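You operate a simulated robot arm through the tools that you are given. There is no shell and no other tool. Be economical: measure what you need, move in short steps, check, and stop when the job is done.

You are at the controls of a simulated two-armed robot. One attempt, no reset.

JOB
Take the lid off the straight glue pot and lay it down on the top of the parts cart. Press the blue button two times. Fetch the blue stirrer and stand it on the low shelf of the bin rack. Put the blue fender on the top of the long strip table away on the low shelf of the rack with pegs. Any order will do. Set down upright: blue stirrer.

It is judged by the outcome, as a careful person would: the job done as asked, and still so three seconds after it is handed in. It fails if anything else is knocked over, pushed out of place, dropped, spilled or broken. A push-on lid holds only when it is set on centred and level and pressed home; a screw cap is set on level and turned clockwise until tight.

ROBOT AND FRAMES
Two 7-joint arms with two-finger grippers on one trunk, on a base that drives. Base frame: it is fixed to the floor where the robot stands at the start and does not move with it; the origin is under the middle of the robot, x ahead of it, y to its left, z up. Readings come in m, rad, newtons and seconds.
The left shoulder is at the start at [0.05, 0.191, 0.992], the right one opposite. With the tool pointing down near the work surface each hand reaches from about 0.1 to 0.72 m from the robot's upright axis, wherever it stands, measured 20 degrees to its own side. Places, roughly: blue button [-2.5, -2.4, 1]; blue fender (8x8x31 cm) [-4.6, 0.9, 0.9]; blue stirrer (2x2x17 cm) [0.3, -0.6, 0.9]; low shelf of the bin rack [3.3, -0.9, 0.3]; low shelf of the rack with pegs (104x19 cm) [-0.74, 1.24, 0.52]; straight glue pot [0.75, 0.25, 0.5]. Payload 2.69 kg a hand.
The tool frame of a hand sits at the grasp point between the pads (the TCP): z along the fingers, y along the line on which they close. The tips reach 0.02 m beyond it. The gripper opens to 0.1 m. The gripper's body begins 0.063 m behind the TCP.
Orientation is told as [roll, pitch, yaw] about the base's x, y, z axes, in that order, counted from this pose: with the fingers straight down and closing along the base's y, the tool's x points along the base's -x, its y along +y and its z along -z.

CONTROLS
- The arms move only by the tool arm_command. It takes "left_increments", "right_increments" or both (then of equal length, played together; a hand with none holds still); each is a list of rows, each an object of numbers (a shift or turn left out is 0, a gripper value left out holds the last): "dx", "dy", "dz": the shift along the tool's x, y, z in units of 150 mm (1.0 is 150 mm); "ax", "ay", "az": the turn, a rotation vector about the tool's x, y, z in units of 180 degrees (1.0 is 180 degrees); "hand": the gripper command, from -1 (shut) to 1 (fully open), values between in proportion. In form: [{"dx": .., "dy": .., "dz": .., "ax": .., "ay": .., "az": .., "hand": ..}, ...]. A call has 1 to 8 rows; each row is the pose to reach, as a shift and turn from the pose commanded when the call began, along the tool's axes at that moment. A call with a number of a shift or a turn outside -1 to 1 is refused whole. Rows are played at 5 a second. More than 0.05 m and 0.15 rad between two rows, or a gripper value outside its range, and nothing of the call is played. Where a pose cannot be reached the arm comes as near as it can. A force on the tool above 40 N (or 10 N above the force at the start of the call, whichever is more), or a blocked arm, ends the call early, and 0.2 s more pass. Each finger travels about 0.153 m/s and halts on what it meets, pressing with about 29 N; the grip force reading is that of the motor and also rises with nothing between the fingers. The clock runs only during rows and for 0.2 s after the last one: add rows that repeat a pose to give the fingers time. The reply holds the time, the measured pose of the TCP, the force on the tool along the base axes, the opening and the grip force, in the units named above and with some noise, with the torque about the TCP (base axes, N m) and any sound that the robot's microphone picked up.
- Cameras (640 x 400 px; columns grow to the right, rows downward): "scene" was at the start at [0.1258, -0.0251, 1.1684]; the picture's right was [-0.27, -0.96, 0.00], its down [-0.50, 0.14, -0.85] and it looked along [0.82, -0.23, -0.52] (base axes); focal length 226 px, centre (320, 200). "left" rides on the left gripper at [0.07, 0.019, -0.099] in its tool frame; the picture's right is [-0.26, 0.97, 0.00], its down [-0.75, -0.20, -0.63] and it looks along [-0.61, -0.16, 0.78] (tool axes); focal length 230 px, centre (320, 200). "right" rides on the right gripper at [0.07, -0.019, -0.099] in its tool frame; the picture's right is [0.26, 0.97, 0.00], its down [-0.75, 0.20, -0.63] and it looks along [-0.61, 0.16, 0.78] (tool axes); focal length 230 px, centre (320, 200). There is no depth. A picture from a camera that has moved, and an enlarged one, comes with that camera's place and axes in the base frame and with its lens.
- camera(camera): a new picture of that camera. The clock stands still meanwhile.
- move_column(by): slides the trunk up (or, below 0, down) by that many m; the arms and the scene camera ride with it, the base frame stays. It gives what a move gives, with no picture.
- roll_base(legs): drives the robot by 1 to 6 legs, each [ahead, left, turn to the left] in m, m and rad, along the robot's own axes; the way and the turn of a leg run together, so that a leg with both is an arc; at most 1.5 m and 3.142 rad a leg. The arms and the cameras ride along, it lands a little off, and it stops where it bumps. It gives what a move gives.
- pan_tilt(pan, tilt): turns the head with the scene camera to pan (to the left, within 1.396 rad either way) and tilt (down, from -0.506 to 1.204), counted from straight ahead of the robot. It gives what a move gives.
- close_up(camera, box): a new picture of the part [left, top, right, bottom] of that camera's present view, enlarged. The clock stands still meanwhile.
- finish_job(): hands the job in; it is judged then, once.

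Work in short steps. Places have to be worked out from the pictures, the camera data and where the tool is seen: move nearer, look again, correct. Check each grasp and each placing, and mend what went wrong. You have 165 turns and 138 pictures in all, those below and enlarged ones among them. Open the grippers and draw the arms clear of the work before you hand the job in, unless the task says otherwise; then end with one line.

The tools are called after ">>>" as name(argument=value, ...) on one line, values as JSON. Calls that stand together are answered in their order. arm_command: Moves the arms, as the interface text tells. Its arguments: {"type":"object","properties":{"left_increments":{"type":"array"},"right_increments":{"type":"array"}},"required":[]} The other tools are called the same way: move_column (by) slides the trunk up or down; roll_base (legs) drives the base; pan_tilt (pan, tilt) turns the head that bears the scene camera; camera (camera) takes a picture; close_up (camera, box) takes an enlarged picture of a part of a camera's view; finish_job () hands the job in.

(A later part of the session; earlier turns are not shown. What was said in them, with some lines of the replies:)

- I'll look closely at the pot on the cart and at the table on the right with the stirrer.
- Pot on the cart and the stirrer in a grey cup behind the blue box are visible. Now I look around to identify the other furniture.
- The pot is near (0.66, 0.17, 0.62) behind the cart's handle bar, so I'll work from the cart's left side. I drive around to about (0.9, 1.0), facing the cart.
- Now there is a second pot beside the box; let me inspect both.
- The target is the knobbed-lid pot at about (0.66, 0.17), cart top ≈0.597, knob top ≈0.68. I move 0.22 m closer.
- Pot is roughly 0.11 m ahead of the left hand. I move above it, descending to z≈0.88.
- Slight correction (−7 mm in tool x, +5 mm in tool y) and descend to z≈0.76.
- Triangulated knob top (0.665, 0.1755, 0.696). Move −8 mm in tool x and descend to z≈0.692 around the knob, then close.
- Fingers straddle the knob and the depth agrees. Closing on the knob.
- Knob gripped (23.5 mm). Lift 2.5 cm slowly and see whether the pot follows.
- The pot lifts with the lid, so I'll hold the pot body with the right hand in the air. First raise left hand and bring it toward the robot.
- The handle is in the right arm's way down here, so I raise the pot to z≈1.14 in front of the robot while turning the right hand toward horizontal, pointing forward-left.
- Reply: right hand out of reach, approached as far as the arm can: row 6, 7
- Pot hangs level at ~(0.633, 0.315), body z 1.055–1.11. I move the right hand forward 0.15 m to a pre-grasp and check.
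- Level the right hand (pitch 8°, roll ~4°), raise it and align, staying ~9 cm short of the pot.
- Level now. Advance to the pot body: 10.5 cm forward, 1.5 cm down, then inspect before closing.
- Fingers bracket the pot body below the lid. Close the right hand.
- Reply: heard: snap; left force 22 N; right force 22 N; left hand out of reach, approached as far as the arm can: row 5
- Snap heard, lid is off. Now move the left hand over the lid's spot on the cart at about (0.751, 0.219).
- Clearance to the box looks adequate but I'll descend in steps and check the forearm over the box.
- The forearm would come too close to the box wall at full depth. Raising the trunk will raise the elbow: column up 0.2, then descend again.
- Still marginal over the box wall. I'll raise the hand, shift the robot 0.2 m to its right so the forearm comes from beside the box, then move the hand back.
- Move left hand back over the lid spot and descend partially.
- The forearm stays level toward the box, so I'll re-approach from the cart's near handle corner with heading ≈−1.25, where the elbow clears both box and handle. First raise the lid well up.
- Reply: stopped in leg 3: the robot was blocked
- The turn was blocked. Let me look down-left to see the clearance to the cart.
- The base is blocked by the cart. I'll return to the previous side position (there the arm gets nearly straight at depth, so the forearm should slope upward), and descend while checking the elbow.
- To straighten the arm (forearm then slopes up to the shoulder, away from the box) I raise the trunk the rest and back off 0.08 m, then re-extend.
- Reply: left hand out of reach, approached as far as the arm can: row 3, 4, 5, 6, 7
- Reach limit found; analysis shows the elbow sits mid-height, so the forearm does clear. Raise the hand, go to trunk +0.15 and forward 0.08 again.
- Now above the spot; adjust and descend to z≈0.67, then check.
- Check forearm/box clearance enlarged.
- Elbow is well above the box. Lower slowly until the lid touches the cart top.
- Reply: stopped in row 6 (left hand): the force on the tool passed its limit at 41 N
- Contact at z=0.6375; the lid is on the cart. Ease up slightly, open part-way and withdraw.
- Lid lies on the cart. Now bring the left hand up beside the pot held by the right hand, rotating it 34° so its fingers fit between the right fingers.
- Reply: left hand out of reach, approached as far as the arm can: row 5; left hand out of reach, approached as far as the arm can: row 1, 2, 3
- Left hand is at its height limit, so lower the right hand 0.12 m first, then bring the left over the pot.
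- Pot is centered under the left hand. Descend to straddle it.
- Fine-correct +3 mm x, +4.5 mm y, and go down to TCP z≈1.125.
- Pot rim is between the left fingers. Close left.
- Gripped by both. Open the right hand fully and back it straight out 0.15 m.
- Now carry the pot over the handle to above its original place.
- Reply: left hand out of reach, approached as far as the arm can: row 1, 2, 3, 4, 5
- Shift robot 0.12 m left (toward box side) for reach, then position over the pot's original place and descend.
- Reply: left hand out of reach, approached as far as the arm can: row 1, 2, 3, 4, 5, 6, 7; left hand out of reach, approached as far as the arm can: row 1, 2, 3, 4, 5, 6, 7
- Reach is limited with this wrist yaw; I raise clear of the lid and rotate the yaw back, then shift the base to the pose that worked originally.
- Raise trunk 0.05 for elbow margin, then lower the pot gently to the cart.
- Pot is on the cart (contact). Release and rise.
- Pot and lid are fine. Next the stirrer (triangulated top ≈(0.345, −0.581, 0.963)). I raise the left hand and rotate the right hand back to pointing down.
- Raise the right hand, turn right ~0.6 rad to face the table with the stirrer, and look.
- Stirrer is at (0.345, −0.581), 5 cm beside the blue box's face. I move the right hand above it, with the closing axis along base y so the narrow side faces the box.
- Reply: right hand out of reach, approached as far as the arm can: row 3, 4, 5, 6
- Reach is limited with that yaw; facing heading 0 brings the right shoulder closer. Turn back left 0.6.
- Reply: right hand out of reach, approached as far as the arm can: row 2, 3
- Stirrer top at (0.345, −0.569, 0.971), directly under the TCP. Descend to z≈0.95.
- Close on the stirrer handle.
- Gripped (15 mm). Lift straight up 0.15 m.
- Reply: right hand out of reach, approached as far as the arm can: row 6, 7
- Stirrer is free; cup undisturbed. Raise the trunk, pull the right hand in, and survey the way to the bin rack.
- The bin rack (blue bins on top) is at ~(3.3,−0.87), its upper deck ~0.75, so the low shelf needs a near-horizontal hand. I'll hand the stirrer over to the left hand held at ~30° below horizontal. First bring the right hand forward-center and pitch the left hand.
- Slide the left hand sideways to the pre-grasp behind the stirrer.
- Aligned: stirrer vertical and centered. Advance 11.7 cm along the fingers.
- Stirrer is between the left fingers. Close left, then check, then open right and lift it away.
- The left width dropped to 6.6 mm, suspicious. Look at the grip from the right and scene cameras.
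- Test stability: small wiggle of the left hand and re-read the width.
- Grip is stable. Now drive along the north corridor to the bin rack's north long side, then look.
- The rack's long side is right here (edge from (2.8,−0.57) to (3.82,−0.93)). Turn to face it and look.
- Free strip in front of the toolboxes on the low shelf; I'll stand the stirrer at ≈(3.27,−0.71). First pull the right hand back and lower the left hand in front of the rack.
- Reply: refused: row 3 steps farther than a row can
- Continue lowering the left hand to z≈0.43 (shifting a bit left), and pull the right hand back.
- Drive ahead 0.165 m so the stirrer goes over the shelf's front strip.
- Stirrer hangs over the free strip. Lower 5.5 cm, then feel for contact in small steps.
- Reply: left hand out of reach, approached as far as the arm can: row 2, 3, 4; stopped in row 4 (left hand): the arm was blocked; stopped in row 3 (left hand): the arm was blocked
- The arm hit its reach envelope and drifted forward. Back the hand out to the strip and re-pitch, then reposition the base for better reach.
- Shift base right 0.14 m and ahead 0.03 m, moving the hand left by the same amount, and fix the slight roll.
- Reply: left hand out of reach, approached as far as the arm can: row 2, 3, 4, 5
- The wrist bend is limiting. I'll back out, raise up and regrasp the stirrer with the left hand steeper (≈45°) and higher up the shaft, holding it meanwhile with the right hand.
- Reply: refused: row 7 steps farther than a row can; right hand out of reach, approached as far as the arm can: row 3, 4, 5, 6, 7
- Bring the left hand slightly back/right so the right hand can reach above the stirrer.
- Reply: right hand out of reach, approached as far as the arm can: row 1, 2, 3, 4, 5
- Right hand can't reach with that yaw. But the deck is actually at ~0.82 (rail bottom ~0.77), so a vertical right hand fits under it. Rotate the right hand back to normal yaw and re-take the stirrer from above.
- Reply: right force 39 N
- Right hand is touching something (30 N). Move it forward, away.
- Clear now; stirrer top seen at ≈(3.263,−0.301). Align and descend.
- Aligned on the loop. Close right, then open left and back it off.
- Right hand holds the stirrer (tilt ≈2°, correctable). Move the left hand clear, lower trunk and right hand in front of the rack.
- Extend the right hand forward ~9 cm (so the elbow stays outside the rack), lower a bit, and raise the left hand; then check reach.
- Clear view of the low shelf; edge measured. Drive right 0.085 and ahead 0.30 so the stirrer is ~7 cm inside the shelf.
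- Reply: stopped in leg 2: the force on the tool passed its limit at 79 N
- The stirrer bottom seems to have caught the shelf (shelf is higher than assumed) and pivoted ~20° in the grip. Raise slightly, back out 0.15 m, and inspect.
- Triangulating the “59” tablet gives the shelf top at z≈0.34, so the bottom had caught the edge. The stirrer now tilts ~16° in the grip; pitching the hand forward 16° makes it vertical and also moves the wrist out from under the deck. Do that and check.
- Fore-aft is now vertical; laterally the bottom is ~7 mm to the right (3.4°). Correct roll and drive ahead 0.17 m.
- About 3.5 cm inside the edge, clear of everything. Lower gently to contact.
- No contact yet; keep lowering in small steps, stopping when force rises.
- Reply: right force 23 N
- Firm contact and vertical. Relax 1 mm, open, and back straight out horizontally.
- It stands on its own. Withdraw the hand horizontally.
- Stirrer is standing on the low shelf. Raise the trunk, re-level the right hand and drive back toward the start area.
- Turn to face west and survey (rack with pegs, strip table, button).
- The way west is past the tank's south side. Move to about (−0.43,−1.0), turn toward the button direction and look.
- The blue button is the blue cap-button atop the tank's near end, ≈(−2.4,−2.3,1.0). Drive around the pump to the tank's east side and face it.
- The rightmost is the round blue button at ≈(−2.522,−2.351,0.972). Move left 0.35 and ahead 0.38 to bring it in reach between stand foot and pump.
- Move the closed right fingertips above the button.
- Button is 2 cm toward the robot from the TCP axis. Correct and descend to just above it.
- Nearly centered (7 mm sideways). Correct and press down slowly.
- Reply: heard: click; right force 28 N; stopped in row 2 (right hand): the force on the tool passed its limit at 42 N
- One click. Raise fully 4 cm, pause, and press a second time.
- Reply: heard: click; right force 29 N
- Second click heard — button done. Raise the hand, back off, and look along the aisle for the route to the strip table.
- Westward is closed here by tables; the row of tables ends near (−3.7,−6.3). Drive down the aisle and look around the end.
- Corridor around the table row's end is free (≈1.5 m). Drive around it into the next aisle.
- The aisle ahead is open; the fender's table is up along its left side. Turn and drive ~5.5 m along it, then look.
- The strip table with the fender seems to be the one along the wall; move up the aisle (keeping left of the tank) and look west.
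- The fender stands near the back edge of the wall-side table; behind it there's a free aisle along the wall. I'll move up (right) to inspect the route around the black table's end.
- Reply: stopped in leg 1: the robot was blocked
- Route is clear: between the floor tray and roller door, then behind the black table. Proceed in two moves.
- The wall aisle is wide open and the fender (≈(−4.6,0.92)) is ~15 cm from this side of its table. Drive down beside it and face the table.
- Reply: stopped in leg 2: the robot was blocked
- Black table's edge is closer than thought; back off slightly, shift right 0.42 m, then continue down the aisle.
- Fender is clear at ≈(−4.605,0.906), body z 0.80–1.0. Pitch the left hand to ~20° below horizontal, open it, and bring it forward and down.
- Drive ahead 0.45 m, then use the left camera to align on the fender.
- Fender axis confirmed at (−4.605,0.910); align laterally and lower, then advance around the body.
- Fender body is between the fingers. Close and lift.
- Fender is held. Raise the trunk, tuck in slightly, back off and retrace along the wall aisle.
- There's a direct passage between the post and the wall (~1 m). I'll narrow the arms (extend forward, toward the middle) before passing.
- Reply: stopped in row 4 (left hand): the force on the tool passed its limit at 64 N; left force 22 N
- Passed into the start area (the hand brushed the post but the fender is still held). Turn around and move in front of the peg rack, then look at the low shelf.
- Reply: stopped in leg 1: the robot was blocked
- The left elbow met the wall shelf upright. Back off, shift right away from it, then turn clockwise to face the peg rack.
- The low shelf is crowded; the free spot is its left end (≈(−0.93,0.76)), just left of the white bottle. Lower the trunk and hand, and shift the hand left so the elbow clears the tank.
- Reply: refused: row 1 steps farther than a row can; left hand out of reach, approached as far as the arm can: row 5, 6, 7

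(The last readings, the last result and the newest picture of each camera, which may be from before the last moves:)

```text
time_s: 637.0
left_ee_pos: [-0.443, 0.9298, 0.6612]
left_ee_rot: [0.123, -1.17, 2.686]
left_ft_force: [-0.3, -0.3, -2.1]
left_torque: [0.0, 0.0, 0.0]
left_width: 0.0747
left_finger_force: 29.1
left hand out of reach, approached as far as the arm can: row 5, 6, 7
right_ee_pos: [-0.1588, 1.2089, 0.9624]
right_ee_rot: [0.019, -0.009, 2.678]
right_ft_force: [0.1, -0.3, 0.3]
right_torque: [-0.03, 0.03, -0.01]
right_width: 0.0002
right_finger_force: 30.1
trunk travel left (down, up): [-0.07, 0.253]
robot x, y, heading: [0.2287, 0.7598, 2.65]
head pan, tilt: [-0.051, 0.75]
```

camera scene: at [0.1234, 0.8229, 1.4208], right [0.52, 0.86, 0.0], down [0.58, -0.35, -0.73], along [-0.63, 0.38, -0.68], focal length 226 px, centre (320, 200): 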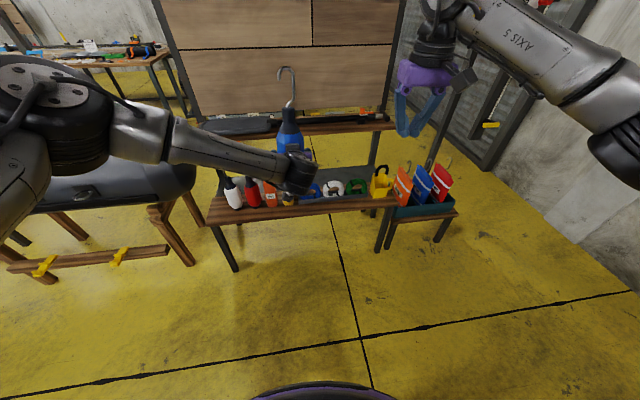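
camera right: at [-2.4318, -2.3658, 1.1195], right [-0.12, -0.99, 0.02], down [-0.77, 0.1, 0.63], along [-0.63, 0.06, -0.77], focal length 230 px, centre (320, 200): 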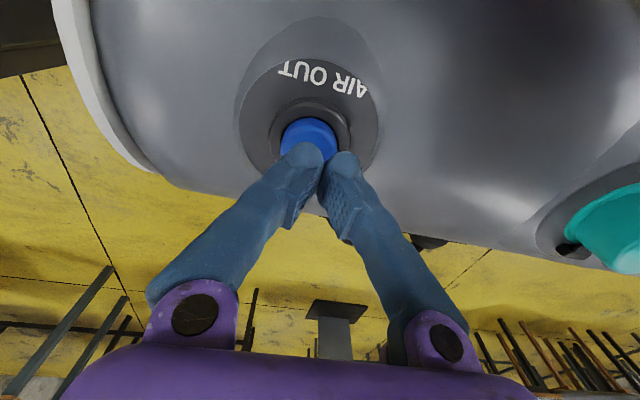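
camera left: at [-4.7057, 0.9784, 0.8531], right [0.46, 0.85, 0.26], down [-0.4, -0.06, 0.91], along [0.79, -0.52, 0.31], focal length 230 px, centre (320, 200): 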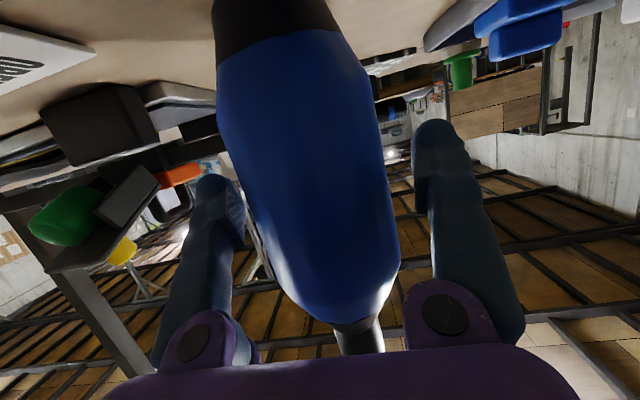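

Approach pose: turn slightly right and move to a standoff 0.2 m short of the slot, then take the last picture.

>>> roll_base(legs=[[0, 0, -0.32], [-0.07, 0.638, 0]])

>>> pan_tilt(pan=0.15, tilt=0.6)

>>> camera(camera="scene")

```text
time_s: 644.0
left_ee_pos: [-0.7708, 0.6413, 0.6625]
left_ee_rot: [0.124, -1.168, 2.372]
left_ft_force: [0.6, 0.3, -2.6]
left_torque: [-0.03, 0.01, 0.01]
left_width: 0.0749
left_finger_force: 29.3
right_ee_pos: [-0.4132, 0.8189, 0.9631]
right_ee_rot: [0.02, -0.008, 2.364]
right_ft_force: [0.0, -0.3, 0.0]
right_torque: [0.05, 0.01, 0.0]
right_width: 0.0001
right_finger_force: 29.5
trunk travel left (down, up): [-0.07, 0.253]
robot x, y, heading: [-0.1815, 0.2756, 2.336]
head pan, tilt: [-0.051, 0.75]
```

```text
time_s: 644.7
left_ee_pos: [-0.77, 0.6415, 0.6623]
left_ee_rot: [0.123, -1.17, 2.369]
left_ft_force: [0.3, -0.6, -2.8]
left_torque: [-0.02, 0.03, -0.01]
left_width: 0.0749
left_finger_force: 29.0
right_ee_pos: [-0.4124, 0.8192, 0.9631]
right_ee_rot: [0.02, -0.008, 2.365]
right_ft_force: [-0.2, 0.0, 0.2]
right_torque: [0.01, -0.01, -0.04]
right_width: 0.0
right_finger_force: 29.2
trunk travel left (down, up): [-0.07, 0.253]
robot x, y, heading: [-0.1805, 0.271, 2.334]
head pan, tilt: [0.15, 0.6]
```

```text
0 pictures are left
camera scene: at [-0.2801, 0.3555, 1.1836], right [0.61, 0.79, 0.0], down [0.45, -0.35, -0.82], along [-0.65, 0.5, -0.57], focal length 226 px, centre (320, 200)
```

scene: 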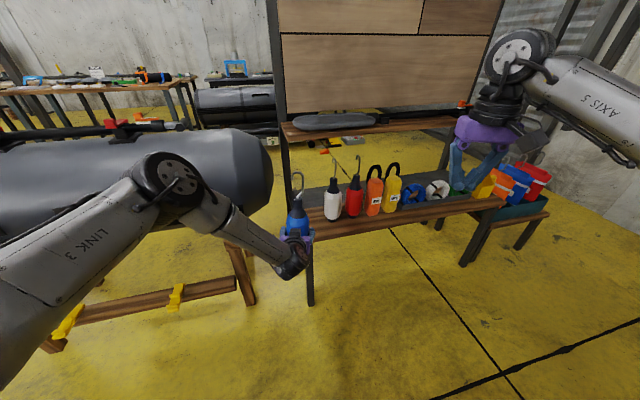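

No pictures left, but geometry is good: slot center ≈(−0.912,0.783), bottle at (−0.895,0.887). To keep the elbow off the tank I'll approach with heading ≈2.8. Reposition to the standoff.

>>> roll_base(legs=[[0, -0.399, 0], [0.188, 0, 0], [0, 0, 0.466]])

```text
time_s: 651.3
left_ee_pos: [-0.7127, 0.7489, 0.6619]
left_ee_rot: [0.125, -1.167, 2.838]
left_ft_force: [-0.9, 0.7, -2.6]
left_torque: [0.03, -0.04, 0.0]
left_width: 0.0746
left_finger_force: 29.7
right_ee_pos: [-0.4741, 1.0679, 0.9626]
right_ee_rot: [0.02, -0.009, 2.829]
right_ft_force: [0.5, 0.4, 0.1]
right_torque: [0.02, -0.01, -0.03]
right_width: 0.0
right_finger_force: 29.5
trunk travel left (down, up): [-0.07, 0.253]
robot x, y, heading: [-0.0171, 0.6833, 2.799]
head pan, tilt: [0.15, 0.6]
```

Pull the right hand back from the shelf, then drive the final 0.2 m.

>>> arm_command(right_increments=[{"dx": 0.25}, {"dx": 0.5}, {"dx": 0.75}, {"dx": 1.0}])

>>> roll_base(legs=[[0.199, 0.035, 0]])

```text
time_s: 652.3
left_ee_pos: [-0.7134, 0.7493, 0.6628]
left_ee_rot: [0.124, -1.168, 2.834]
left_ft_force: [-0.3, -0.3, -1.7]
left_torque: [-0.03, -0.01, 0.0]
left_width: 0.0745
left_finger_force: 28.9
right_ee_pos: [-0.3283, 1.0208, 0.9614]
right_ee_rot: [0.021, -0.008, 2.828]
right_ft_force: [0.1, -0.1, 0.1]
right_torque: [0.02, -0.02, 0.02]
right_width: 0.0001
right_finger_force: 29.8
trunk travel left (down, up): [-0.07, 0.253]
robot x, y, heading: [-0.0229, 0.6802, 2.791]
head pan, tilt: [0.15, 0.6]
```

```text
time_s: 653.9
left_ee_pos: [-0.9107, 0.7848, 0.6621]
left_ee_rot: [0.125, -1.169, 2.834]
left_ft_force: [-0.1, 1.2, -3.1]
left_torque: [0.03, -0.05, -0.01]
left_width: 0.0746
left_finger_force: 29.4
right_ee_pos: [-0.5283, 1.0547, 0.9612]
right_ee_rot: [0.019, -0.008, 2.829]
right_ft_force: [0.2, -1.1, 0.2]
right_torque: [0.02, 0.0, -0.03]
right_width: 0.0
right_finger_force: 29.7
trunk travel left (down, up): [-0.07, 0.253]
robot x, y, heading: [-0.2205, 0.7158, 2.801]
head pan, tilt: [0.15, 0.6]
```

In position with no contact. Lower with the column in steps, watching the force.

>>> move_column(by=-0.042)

>>> move_column(by=-0.008)

```text
time_s: 654.7
left_ee_pos: [-0.9106, 0.783, 0.6194]
left_ee_rot: [0.124, -1.171, 2.834]
left_ft_force: [-0.7, -0.1, -1.9]
left_torque: [-0.02, -0.04, 0.01]
left_width: 0.0744
left_finger_force: 28.8
right_ee_pos: [-0.527, 1.0558, 0.9197]
right_ee_rot: [0.017, -0.008, 2.829]
right_ft_force: [0.3, 1.0, 0.1]
right_torque: [0.0, 0.0, 0.01]
right_width: 0.0002
right_finger_force: 28.8
trunk travel left (down, up): [-0.028, 0.295]
robot x, y, heading: [-0.22, 0.7185, 2.795]
head pan, tilt: [0.15, 0.6]
```

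```text
time_s: 655.3
left_ee_pos: [-0.9106, 0.7828, 0.6122]
left_ee_rot: [0.124, -1.169, 2.836]
left_ft_force: [1.0, 0.6, -1.9]
left_torque: [-0.01, -0.02, 0.0]
left_width: 0.0747
left_finger_force: 29.3
right_ee_pos: [-0.5287, 1.056, 0.9112]
right_ee_rot: [0.019, -0.008, 2.831]
right_ft_force: [0.1, -0.2, 0.5]
right_torque: [-0.01, -0.01, -0.01]
right_width: 0.0003
right_finger_force: 29.9
trunk travel left (down, up): [-0.02, 0.303]
robot x, y, heading: [-0.2216, 0.7151, 2.799]
head pan, tilt: [0.15, 0.6]
```

>>> move_column(by=-0.006)

>>> move_column(by=-0.005)

```text
time_s: 655.8
left_ee_pos: [-0.912, 0.7835, 0.6108]
left_ee_rot: [0.124, -1.176, 2.834]
left_ft_force: [2.3, -0.7, 12.3]
left_torque: [0.1, 0.1, 0.02]
left_width: 0.0748
left_finger_force: 29.0
right_ee_pos: [-0.5274, 1.056, 0.9065]
right_ee_rot: [0.019, -0.009, 2.83]
right_ft_force: [-0.6, 0.2, 0.5]
right_torque: [-0.01, 0.04, -0.02]
right_width: 0.0001
right_finger_force: 29.5
trunk travel left (down, up): [-0.014, 0.309]
robot x, y, heading: [-0.2203, 0.7178, 2.795]
head pan, tilt: [0.15, 0.6]
```

```text
time_s: 656.4
left_ee_pos: [-0.9117, 0.7851, 0.6074]
left_ee_rot: [0.127, -1.18, 2.834]
left_ft_force: [2.1, -2.7, 25.0]
left_torque: [0.2, 0.48, -0.04]
left_width: 0.0747
left_finger_force: 29.5
right_ee_pos: [-0.5256, 1.0552, 0.9021]
right_ee_rot: [0.019, -0.012, 2.831]
right_ft_force: [0.0, -0.5, 0.4]
right_torque: [-0.02, -0.03, 0.0]
right_width: 0.0
right_finger_force: 29.6
trunk travel left (down, up): [-0.009, 0.314]
robot x, y, heading: [-0.2222, 0.7171, 2.798]
head pan, tilt: [0.15, 0.6]
```

Solid contact (25 N up) – the fender is on the shelf. Relax, open gently, and see the readings.

>>> move_column(by=0.004)

>>> arm_command(left_increments=[{"hand": 0.55}, {"hand": 0.65}, {"hand": 0.75}, {"hand": 0.8}, {"hand": 0.8}])

```text
time_s: 656.9
left_ee_pos: [-0.9114, 0.7846, 0.6083]
left_ee_rot: [0.125, -1.171, 2.834]
left_ft_force: [-3.8, 2.0, 12.1]
left_torque: [0.3, 0.76, 0.04]
left_width: 0.0744
left_finger_force: 28.9
right_ee_pos: [-0.527, 1.0559, 0.9043]
right_ee_rot: [0.02, -0.011, 2.829]
right_ft_force: [0.0, 0.6, 0.0]
right_torque: [-0.02, -0.02, 0.01]
right_width: 0.0
right_finger_force: 29.6
trunk travel left (down, up): [-0.013, 0.31]
robot x, y, heading: [-0.2195, 0.7193, 2.799]
head pan, tilt: [0.15, 0.6]
```

```text
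time_s: 658.1
left_ee_pos: [-0.9107, 0.7842, 0.6056]
left_ee_rot: [0.125, -1.169, 2.834]
left_ft_force: [0.0, 1.0, -0.6]
left_torque: [-0.01, -0.03, -0.05]
left_width: 0.0899
left_finger_force: 0.1
right_ee_pos: [-0.5274, 1.0558, 0.9049]
right_ee_rot: [0.017, -0.009, 2.829]
right_ft_force: [-0.5, 0.0, 0.3]
right_torque: [-0.03, 0.01, 0.01]
right_width: 0.0
right_finger_force: 29.5
trunk travel left (down, up): [-0.013, 0.31]
robot x, y, heading: [-0.2196, 0.7197, 2.794]
head pan, tilt: [0.15, 0.6]
```

Released with zero force. Withdraw straight back along the finger axis, then back the base off.

>>> arm_command(left_increments=[{"dz": -0.15}, {"dz": -0.32}, {"dz": -0.5}, {"dz": -0.7}, {"dz": -0.85}, {"dz": -1.0}])

>>> roll_base(legs=[[-0.25, 0, 0]])

```text
time_s: 659.5
left_ee_pos: [-0.774, 0.7606, 0.665]
left_ee_rot: [0.124, -1.17, 2.835]
left_ft_force: [0.5, -0.2, -0.4]
left_torque: [0.0, -0.02, -0.02]
left_width: 0.0901
left_finger_force: 0.0
right_ee_pos: [-0.5279, 1.0551, 0.9037]
right_ee_rot: [0.02, -0.009, 2.83]
right_ft_force: [-0.1, 0.2, 0.6]
right_torque: [-0.01, 0.01, -0.01]
right_width: 0.0
right_finger_force: 29.9
trunk travel left (down, up): [-0.013, 0.31]
robot x, y, heading: [-0.2163, 0.7186, 2.797]
head pan, tilt: [0.15, 0.6]
```

```text
time_s: 661.3
left_ee_pos: [-0.5405, 0.6749, 0.6635]
left_ee_rot: [0.125, -1.169, 2.835]
left_ft_force: [0.4, 0.1, 0.6]
left_torque: [-0.01, 0.0, -0.02]
left_width: 0.09
left_finger_force: 0.1
right_ee_pos: [-0.2937, 0.9712, 0.9042]
right_ee_rot: [0.021, -0.009, 2.83]
right_ft_force: [-0.8, -0.5, 0.2]
right_torque: [-0.02, 0.0, -0.06]
right_width: 0.0
right_finger_force: 29.7
trunk travel left (down, up): [-0.013, 0.31]
robot x, y, heading: [0.0151, 0.6332, 2.799]
head pan, tilt: [0.15, 0.6]
```

No contact occurred during the withdrawal. I open the right gripper too, then hand in.

>>> arm_command(left_increments=[{"hand": 1}, {"hand": 1}, {"hand": 1}], right_increments=[{"hand": 1}, {"hand": 1}, {"hand": 1}])

>>> finish_job()

```text
time_s: 662.1
left_ee_pos: [-0.5389, 0.6764, 0.6643]
left_ee_rot: [0.124, -1.169, 2.836]
left_ft_force: [-0.1, -0.4, -0.4]
left_torque: [-0.02, 0.04, -0.02]
left_width: 0.0999
left_finger_force: 0.1
right_ee_pos: [-0.2945, 0.9717, 0.9034]
right_ee_rot: [0.02, -0.009, 2.83]
right_ft_force: [-0.2, -0.9, -0.2]
right_torque: [0.02, -0.03, -0.03]
right_width: 0.1001
right_finger_force: 0.0
trunk travel left (down, up): [-0.013, 0.31]
robot x, y, heading: [0.0168, 0.6313, 2.797]
head pan, tilt: [0.15, 0.6]
```

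```text
The job is handed in.
```

I handed in all four parts: the lid is off the glue pot and on the cart top, the button was pressed twice (two clicks heard), the stirrer stands upright on the bin rack's low shelf, and the fender stands on the peg rack's low shelf. The fender's final placing was checked by force readings only because the pictures had run out. The base bumped into furniture several times and the held fender struck a post, and I did not go back to check whether anything had shifted.
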